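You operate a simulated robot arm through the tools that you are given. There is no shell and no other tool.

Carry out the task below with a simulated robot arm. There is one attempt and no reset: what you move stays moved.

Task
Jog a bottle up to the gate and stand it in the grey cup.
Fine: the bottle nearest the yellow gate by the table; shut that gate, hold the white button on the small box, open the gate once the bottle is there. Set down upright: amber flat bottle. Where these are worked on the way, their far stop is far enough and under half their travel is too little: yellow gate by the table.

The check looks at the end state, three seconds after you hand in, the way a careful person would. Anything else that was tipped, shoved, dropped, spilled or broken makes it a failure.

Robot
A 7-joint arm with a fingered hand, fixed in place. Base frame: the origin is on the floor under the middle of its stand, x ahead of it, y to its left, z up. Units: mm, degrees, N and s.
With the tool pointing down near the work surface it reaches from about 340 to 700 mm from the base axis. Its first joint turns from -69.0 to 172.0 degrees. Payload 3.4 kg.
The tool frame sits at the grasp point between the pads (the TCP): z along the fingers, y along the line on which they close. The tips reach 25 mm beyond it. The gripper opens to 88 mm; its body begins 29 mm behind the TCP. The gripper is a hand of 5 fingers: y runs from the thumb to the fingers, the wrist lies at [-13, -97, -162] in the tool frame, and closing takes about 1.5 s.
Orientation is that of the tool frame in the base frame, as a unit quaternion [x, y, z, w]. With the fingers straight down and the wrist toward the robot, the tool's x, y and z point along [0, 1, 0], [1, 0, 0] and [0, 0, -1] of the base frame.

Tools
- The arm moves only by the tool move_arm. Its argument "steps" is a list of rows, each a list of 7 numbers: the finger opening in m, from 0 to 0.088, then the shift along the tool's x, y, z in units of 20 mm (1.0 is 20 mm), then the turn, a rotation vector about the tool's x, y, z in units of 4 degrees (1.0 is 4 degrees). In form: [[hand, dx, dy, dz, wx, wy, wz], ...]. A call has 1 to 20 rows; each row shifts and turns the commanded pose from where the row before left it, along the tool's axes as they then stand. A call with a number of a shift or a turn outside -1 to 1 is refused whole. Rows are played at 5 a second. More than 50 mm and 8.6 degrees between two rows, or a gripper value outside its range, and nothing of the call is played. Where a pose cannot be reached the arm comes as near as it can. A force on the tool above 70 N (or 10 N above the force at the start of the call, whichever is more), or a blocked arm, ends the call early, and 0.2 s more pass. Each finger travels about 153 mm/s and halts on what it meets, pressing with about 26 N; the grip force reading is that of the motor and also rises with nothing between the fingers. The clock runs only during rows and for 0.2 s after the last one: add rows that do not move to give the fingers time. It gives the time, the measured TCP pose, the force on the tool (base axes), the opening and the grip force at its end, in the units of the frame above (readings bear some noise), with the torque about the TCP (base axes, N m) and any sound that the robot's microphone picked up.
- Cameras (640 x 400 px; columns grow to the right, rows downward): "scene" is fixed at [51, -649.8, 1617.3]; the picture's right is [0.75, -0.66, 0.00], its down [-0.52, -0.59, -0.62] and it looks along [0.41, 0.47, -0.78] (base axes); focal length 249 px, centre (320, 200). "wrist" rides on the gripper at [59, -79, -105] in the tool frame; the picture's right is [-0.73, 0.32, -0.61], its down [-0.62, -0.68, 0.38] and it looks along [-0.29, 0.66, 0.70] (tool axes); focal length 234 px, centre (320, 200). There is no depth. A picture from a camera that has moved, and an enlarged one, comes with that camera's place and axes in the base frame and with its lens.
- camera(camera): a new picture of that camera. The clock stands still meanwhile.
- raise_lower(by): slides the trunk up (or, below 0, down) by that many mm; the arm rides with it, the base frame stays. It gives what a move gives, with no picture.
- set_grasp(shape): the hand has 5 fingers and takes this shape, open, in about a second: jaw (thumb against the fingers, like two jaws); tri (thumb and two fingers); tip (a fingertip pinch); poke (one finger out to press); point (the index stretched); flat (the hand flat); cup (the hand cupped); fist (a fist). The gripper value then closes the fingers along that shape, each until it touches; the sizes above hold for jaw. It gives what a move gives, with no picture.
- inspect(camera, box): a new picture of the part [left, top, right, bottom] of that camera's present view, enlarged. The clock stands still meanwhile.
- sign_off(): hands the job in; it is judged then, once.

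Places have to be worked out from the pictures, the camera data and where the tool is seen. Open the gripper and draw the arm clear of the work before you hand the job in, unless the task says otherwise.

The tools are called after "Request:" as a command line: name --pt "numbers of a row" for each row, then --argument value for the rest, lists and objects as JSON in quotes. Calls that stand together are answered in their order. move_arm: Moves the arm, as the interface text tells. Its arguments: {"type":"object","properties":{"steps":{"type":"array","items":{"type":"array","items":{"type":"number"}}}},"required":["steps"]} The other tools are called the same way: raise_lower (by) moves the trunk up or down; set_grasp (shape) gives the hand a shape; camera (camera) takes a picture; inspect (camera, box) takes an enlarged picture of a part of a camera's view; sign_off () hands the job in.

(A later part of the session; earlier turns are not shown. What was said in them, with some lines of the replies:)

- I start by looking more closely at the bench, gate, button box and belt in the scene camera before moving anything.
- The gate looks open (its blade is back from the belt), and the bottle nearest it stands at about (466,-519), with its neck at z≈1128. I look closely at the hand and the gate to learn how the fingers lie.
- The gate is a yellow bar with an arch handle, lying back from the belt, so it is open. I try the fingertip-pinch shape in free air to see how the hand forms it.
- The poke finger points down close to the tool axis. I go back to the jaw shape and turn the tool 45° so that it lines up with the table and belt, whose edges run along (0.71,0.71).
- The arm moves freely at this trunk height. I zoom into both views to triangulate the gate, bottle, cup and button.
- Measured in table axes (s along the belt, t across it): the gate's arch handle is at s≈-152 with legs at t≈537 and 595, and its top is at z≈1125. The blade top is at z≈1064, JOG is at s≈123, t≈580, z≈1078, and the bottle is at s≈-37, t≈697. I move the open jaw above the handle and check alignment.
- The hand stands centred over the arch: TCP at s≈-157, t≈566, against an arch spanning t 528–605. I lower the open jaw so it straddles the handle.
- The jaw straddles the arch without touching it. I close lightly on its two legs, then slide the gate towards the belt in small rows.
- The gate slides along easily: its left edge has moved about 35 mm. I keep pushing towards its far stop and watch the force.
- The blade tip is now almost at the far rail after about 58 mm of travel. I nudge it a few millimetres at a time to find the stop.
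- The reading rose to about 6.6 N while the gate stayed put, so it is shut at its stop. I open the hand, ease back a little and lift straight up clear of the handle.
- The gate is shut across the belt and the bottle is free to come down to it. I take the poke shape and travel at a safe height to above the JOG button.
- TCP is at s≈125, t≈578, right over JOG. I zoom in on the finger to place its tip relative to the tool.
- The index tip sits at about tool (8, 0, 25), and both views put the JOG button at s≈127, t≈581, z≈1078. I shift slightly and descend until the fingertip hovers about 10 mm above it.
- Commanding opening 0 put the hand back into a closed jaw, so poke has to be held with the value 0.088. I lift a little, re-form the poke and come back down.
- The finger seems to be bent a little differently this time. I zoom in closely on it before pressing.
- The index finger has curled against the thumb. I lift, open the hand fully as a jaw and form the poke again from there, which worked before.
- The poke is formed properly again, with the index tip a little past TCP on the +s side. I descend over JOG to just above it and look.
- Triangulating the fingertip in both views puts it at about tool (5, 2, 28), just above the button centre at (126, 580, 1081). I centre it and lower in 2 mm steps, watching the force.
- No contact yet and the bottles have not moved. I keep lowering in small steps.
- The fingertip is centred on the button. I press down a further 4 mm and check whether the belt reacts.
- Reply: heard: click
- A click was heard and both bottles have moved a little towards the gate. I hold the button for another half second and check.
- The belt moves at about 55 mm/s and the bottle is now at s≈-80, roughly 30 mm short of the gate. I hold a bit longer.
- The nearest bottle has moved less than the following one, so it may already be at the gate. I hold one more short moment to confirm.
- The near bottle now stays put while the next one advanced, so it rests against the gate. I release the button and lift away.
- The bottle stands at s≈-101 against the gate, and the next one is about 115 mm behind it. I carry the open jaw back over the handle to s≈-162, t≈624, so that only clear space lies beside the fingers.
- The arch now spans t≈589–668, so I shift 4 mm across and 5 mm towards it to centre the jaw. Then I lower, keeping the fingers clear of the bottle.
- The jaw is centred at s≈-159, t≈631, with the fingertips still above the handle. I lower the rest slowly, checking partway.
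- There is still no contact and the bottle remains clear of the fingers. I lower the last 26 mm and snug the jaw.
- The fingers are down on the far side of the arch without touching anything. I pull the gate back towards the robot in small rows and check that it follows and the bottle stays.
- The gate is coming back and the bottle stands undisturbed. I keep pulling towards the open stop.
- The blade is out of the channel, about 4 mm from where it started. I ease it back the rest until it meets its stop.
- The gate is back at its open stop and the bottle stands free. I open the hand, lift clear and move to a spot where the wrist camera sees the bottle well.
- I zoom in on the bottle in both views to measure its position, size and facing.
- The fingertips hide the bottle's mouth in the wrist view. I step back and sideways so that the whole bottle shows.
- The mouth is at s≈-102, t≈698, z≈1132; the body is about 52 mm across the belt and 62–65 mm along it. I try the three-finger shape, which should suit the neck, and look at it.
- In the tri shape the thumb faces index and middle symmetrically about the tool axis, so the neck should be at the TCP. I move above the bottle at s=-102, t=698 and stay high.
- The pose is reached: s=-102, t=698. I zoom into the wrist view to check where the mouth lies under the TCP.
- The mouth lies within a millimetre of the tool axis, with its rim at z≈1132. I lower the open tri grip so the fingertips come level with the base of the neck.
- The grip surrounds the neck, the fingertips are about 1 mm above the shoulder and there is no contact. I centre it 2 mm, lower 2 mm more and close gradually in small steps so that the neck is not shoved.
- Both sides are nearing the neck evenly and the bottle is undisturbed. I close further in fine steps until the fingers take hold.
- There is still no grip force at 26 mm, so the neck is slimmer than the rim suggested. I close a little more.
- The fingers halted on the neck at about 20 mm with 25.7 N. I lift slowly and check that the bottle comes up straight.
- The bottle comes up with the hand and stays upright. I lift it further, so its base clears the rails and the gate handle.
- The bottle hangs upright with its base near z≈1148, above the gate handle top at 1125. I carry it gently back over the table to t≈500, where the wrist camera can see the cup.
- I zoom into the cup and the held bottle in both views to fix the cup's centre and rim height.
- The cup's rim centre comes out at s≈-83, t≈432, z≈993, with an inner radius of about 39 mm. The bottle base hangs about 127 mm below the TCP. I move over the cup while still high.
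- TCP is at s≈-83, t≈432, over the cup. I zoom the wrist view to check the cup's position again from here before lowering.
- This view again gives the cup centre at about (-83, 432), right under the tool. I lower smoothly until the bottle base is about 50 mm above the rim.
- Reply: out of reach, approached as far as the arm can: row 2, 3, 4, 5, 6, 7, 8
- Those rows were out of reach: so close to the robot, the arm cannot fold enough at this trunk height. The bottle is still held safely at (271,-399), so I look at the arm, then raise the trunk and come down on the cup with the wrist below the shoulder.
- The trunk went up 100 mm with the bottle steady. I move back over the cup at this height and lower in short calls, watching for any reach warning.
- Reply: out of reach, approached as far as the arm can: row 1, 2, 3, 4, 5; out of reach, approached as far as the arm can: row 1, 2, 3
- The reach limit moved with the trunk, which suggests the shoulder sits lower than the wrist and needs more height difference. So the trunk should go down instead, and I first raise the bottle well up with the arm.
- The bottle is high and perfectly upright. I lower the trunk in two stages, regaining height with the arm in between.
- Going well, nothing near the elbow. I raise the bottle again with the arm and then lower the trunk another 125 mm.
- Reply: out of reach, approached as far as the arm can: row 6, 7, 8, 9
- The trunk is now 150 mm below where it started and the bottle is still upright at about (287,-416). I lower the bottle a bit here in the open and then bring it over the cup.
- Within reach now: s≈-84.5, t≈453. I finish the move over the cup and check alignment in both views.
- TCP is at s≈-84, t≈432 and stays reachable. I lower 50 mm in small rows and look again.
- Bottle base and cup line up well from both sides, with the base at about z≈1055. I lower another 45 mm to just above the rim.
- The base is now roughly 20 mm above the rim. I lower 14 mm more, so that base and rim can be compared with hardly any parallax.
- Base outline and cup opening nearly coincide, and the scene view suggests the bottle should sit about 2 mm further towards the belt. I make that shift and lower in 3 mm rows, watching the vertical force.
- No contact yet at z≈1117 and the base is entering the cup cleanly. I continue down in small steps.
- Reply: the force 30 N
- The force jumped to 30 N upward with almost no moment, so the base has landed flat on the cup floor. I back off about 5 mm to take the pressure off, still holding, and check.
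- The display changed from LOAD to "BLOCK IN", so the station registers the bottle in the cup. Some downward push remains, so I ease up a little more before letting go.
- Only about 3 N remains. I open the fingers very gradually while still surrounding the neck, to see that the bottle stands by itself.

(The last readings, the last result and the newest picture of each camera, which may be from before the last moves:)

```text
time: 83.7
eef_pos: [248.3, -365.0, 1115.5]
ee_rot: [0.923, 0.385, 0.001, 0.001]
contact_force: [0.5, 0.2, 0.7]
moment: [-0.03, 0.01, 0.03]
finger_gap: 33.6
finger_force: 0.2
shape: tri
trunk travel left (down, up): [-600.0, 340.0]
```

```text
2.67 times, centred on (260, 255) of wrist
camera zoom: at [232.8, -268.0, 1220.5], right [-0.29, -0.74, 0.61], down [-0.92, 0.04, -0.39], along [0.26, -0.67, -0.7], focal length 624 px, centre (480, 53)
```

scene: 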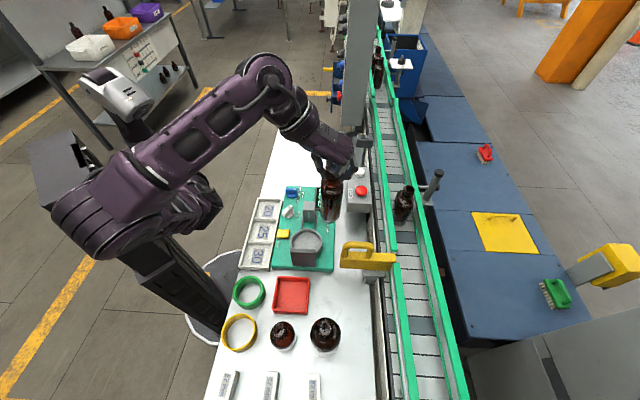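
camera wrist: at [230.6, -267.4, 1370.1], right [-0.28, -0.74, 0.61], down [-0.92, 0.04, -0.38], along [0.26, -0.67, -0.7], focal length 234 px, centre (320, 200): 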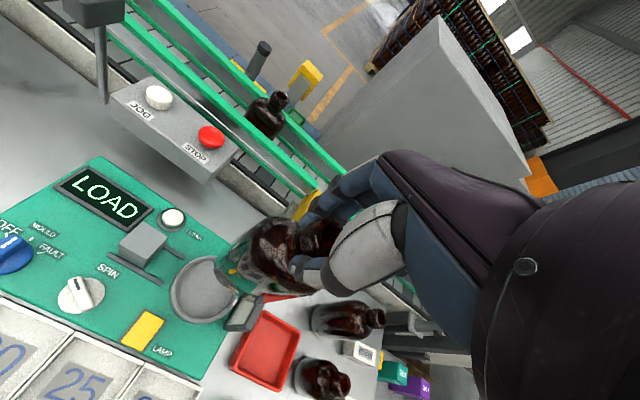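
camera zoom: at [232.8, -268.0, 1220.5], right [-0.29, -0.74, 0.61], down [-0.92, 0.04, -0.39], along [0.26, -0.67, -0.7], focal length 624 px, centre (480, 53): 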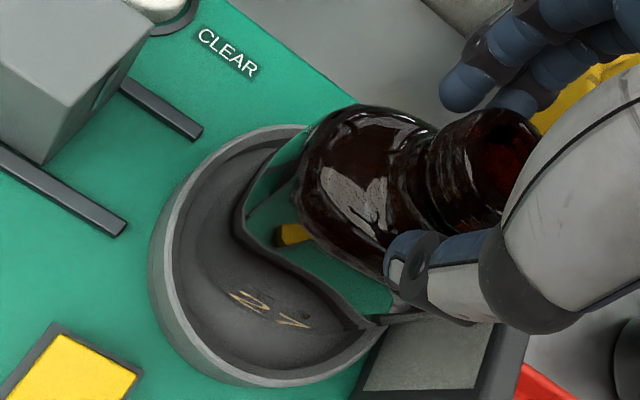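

The grip force is gone and the reading is near zero; the bottle shifted only slightly. I open a little more and compare, to be sure it is not leaning on the thumb.

Request:
move_arm --pt "0.038 0 0 0 0 0 0" --pt "0.042 0 0 0 0 0 0" --pt "0.046 0 0 0 0 0 0" --pt "0.046 0 0 0 0 0 0"

Request:
inspect --camera "scene" --box '[280, 205, 336, 265]'

Request:
inspect --camera "wrist" --box '[160, 180, 360, 330]'

```text
time: 84.7
eef_pos: [248.2, -366.3, 1114.7]
ee_rot: [0.923, 0.384, 0.002, 0.001]
contact_force: [1.2, -0.2, -0.4]
moment: [-0.02, 0.02, -0.01]
finger_gap: 45.5
finger_force: 0.0
shape: tri
trunk travel left (down, up): [-600.0, 340.0]
```

```text
6.67 times, centred on (308, 235) of scene
camera zoom: at [51.0, -649.8, 1617.3], right [0.75, -0.66, 0.0], down [-0.52, -0.59, -0.62], along [0.41, 0.47, -0.78], focal length 1659 px, centre (400, -33)
```

zoom: 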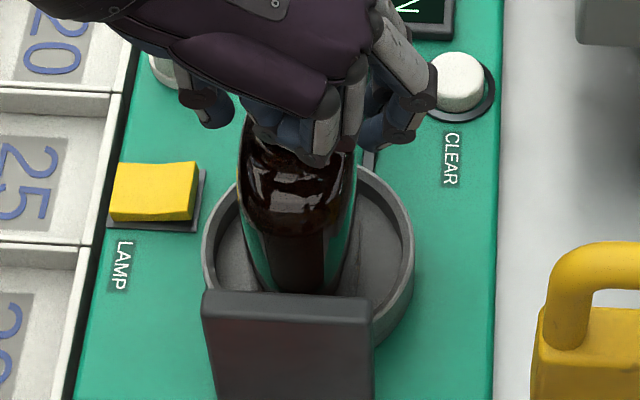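

```text
2.67 times, centred on (260, 255) of wrist
camera zoom: at [232.8, -267.9, 1220.5], right [-0.29, -0.74, 0.61], down [-0.92, 0.04, -0.39], along [0.26, -0.67, -0.7], focal length 624 px, centre (480, 53)
```

zoom: 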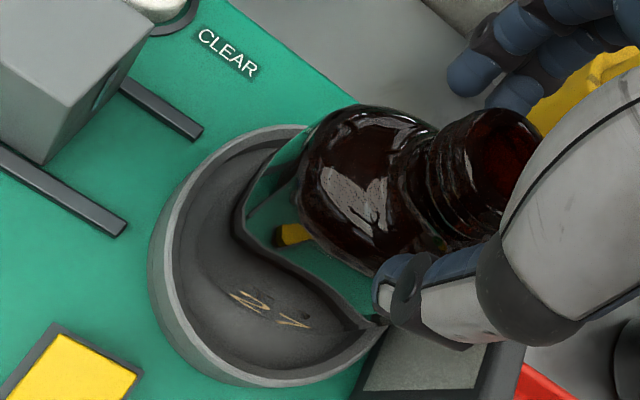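

The bottle stays exactly where it is as the fingers open, so it stands on its own. I open fully and lift straight up slowly.

Request:
move_arm --pt "0.06 0 0 0 0 0 0" --pt "0.075 0 0 0 0 0 0" --pt "0.088 0 0 0 0 0 0" --pt "0.088 0 0 -0.2 0 0 0" --pt "0.088 0 0 -0.3 0 0 0" --pt "0.088 0 0 -0.4 0 0 0"

Request:
inspect --camera "scene" --box '[280, 195, 336, 265]'

Request:
inspect --camera "wrist" --box '[160, 180, 360, 330]'

```text
time: 86.1
eef_pos: [247.9, -366.2, 1133.8]
ee_rot: [0.923, 0.384, 0.002, 0.001]
contact_force: [0.1, -0.1, -0.2]
moment: [0.01, 0.0, 0.01]
finger_gap: 87.9
finger_force: 0.0
shape: tri
trunk travel left (down, up): [-600.0, 340.0]
```

```text
5.71 times, centred on (308, 230) of scene
camera zoom: at [51.0, -649.8, 1617.3], right [0.75, -0.66, 0.0], down [-0.52, -0.59, -0.62], along [0.41, 0.47, -0.78], focal length 1422 px, centre (389, 29)
```

zoom: 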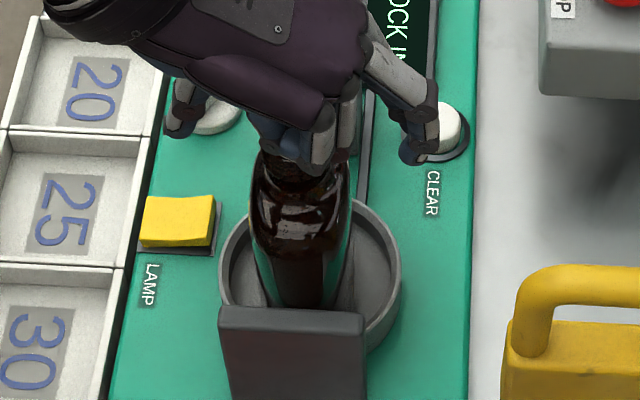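

```text
2.67 times, centred on (260, 255) of wrist
camera zoom: at [232.6, -267.6, 1238.7], right [-0.28, -0.74, 0.61], down [-0.92, 0.04, -0.39], along [0.26, -0.67, -0.69], focal length 624 px, centre (480, 53)
```

zoom: 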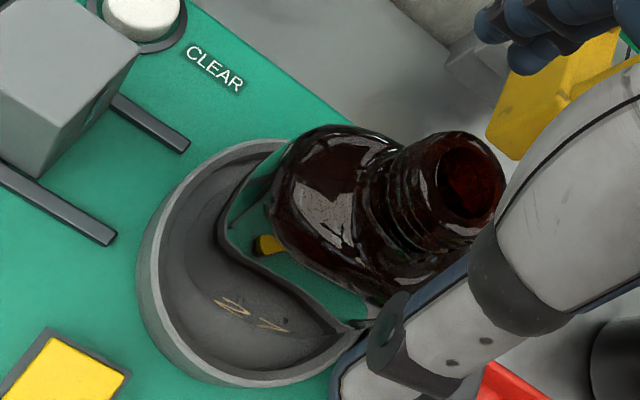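

The hand has come 18 mm up without disturbing the bottle. I keep lifting well clear.

Request:
move_arm --pt "0.088 0 0 -0.4 0 0 0" --pt "0.088 0 0 -0.6 0 0 0" --pt "0.088 0 0 -0.8 0 0 0" --pt "0.088 0 0 -0.8 0 0 0" --pt "0.088 0 0 -0.8 0 0 0" --pt "0.088 0 0 -0.8 0 0 0"

Request:
camera --camera "scene"

Request:
camera --camera "wrist"

```text
time: 87.5
eef_pos: [248.3, -365.7, 1218.2]
ee_rot: [0.923, 0.384, 0.002, 0.001]
contact_force: [-0.8, 0.8, 0.1]
moment: [-0.04, -0.01, 0.05]
finger_gap: 87.6
finger_force: 0.0
shape: tri
trunk travel left (down, up): [-600.0, 340.0]
```

```text
taken
```

scene: 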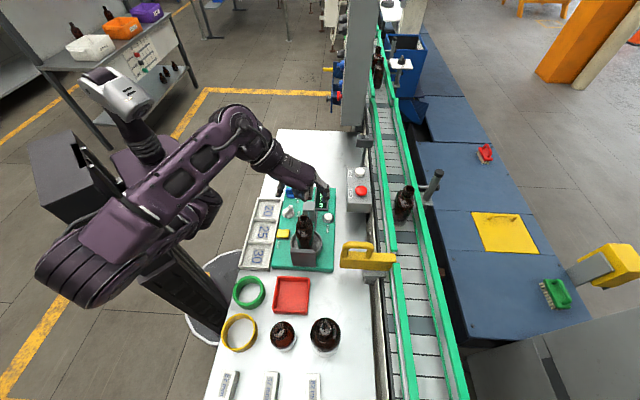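

```text
taken
camera wrist: at [232.2, -267.2, 1323.1], right [-0.28, -0.74, 0.61], down [-0.92, 0.04, -0.39], along [0.26, -0.67, -0.69], focal length 234 px, centre (320, 200)
```

wrist: 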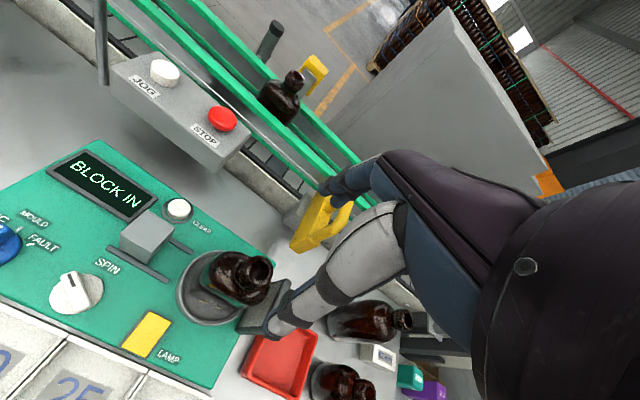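

I zoom in on the standing bottle, the gate and the panel to verify the end state.

Request:
inspect --camera "scene" --box '[274, 195, 346, 270]'

Request:
inspect --camera "wrist" --box '[120, 200, 320, 350]'

Request:
inspect --camera "scene" --box '[330, 160, 450, 290]'

```text
5.33 times, centred on (310, 232) of scene
camera zoom: at [51.0, -649.8, 1617.3], right [0.75, -0.66, 0.0], down [-0.52, -0.59, -0.62], along [0.41, 0.47, -0.78], focal length 1327 px, centre (373, 27)
```

zoom: 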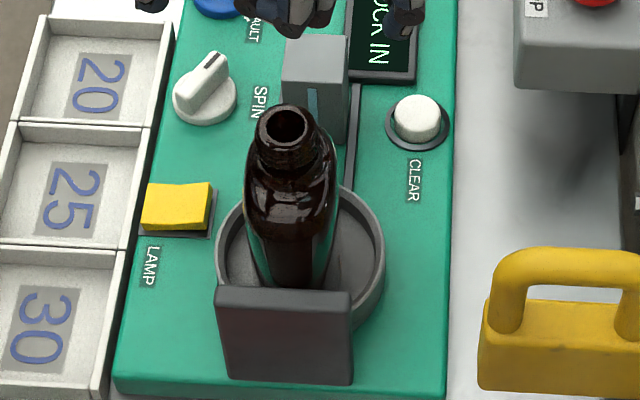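

```text
2.67 times, centred on (220, 275) of wrist
camera zoom: at [232.2, -267.2, 1323.1], right [-0.28, -0.74, 0.61], down [-0.92, 0.04, -0.39], along [0.26, -0.67, -0.69], focal length 624 px, centre (587, 0)
```

zoom: 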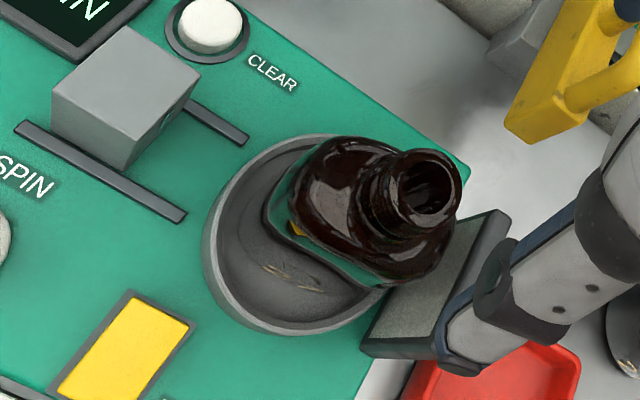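

```text
3.08 times, centred on (390, 225) of scene
camera zoom: at [51.0, -649.8, 1617.3], right [0.75, -0.66, 0.0], down [-0.52, -0.59, -0.62], along [0.41, 0.47, -0.78], focal length 766 px, centre (105, 123)
```

zoom: 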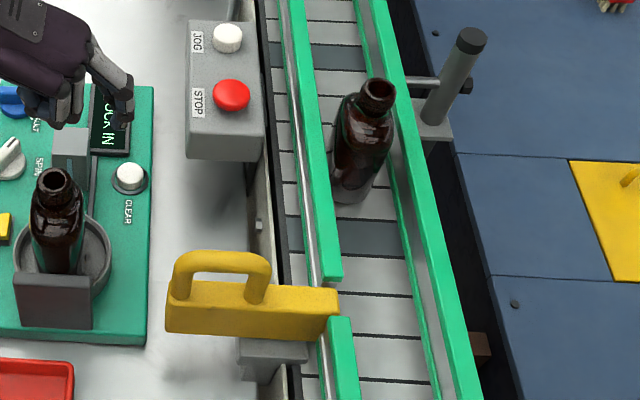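

The bottle stands upright in the grey cup, with its mouth directly above its base at s≈-86, t≈432. The gate is back at its open stop, and the next bottle stands untouched on the belt. I draw the arm clear by raising the trunk and moving sideways.

Request:
raise_lower --by 150

Request:
move_arm --pt "0.088 0.3 0.4 -0.3 0 0 0" --pt "0.088 0.5 0.5 -0.3 0 0 0" --pt "0.088 0.5 0.5 0 0 0 0" --pt "0.088 0.5 0.5 0 0 0 0" --pt "0.088 0.5 0.3 0 0 0 0" --pt "0.088 0.3 0 0 0 0 0" --pt "0.088 0 0 0 0 0 0"

Request:
camera --camera "scene"

Request:
inspect --camera "scene" --box '[250, 160, 442, 290]'

```text
time: 89.3
eef_pos: [247.7, -367.0, 1368.1]
ee_rot: [0.923, 0.384, 0.002, 0.0]
contact_force: [-0.1, 0.2, 0.6]
moment: [0.01, 0.0, -0.01]
finger_gap: 87.7
finger_force: 0.1
shape: tri
trunk travel left (down, up): [-750.0, 190.0]
```

```text
time: 90.9
eef_pos: [316.3, -360.6, 1379.0]
ee_rot: [0.923, 0.384, 0.001, 0.0]
contact_force: [0.2, 0.1, 0.2]
moment: [0.02, -0.01, 0.0]
finger_gap: 87.8
finger_force: 0.0
shape: tri
trunk travel left (down, up): [-750.0, 190.0]
```

```text
taken
```

scene: 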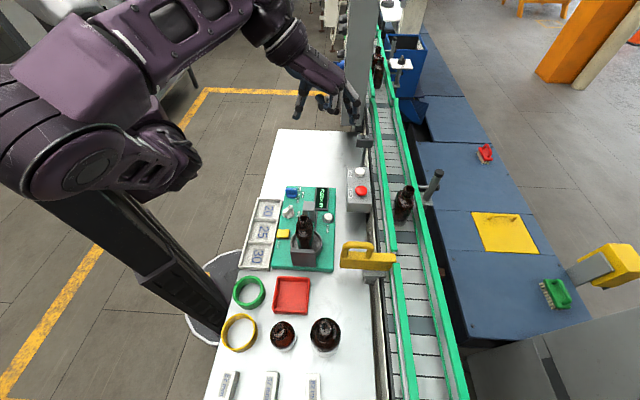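

```text
3.08 times, centred on (346, 225) of scene
camera zoom: at [51.0, -649.8, 1617.3], right [0.75, -0.66, 0.0], down [-0.52, -0.59, -0.62], along [0.41, 0.47, -0.78], focal length 766 px, centre (240, 123)
```

zoom: 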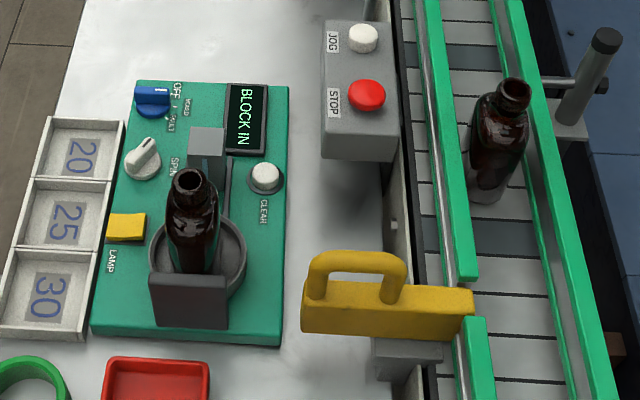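

The arm is clear and the hand open. The bottle stands upright in the grey cup, the gate is open, and everything else is where it was, so I hand the job in.

Request:
sign_off

```text
The job is handed in.
```

The bottle nearest the yellow gate is now standing upright in the grey cup, and I've handed the job in.

- **Gate shut:** I slid the gate across the belt until it met its far stop.
- **Bottle jogged up:** I held the white JOG button until the bottle rested against the gate, then released it. The bottle behind it moved along with the belt and is still standing, about 115 mm further back.
- **Gate opened:** I pulled the gate back to its open stop before picking up the bottle.
- **Bottle placed:** I gripped it by the neck and set it on the cup floor. It stayed put when I let go, and its mouth is within a few millimetres of being directly above its base. When it landed, the panel display changed from "LOAD" to "BLOCK IN".

The cup was out of reach at the starting trunk height, so I lowered the trunk to place the bottle and then raised it back to its original height. In the final pictures nothing else looks tipped or shoved. The hand is open and the arm is clear of the work.
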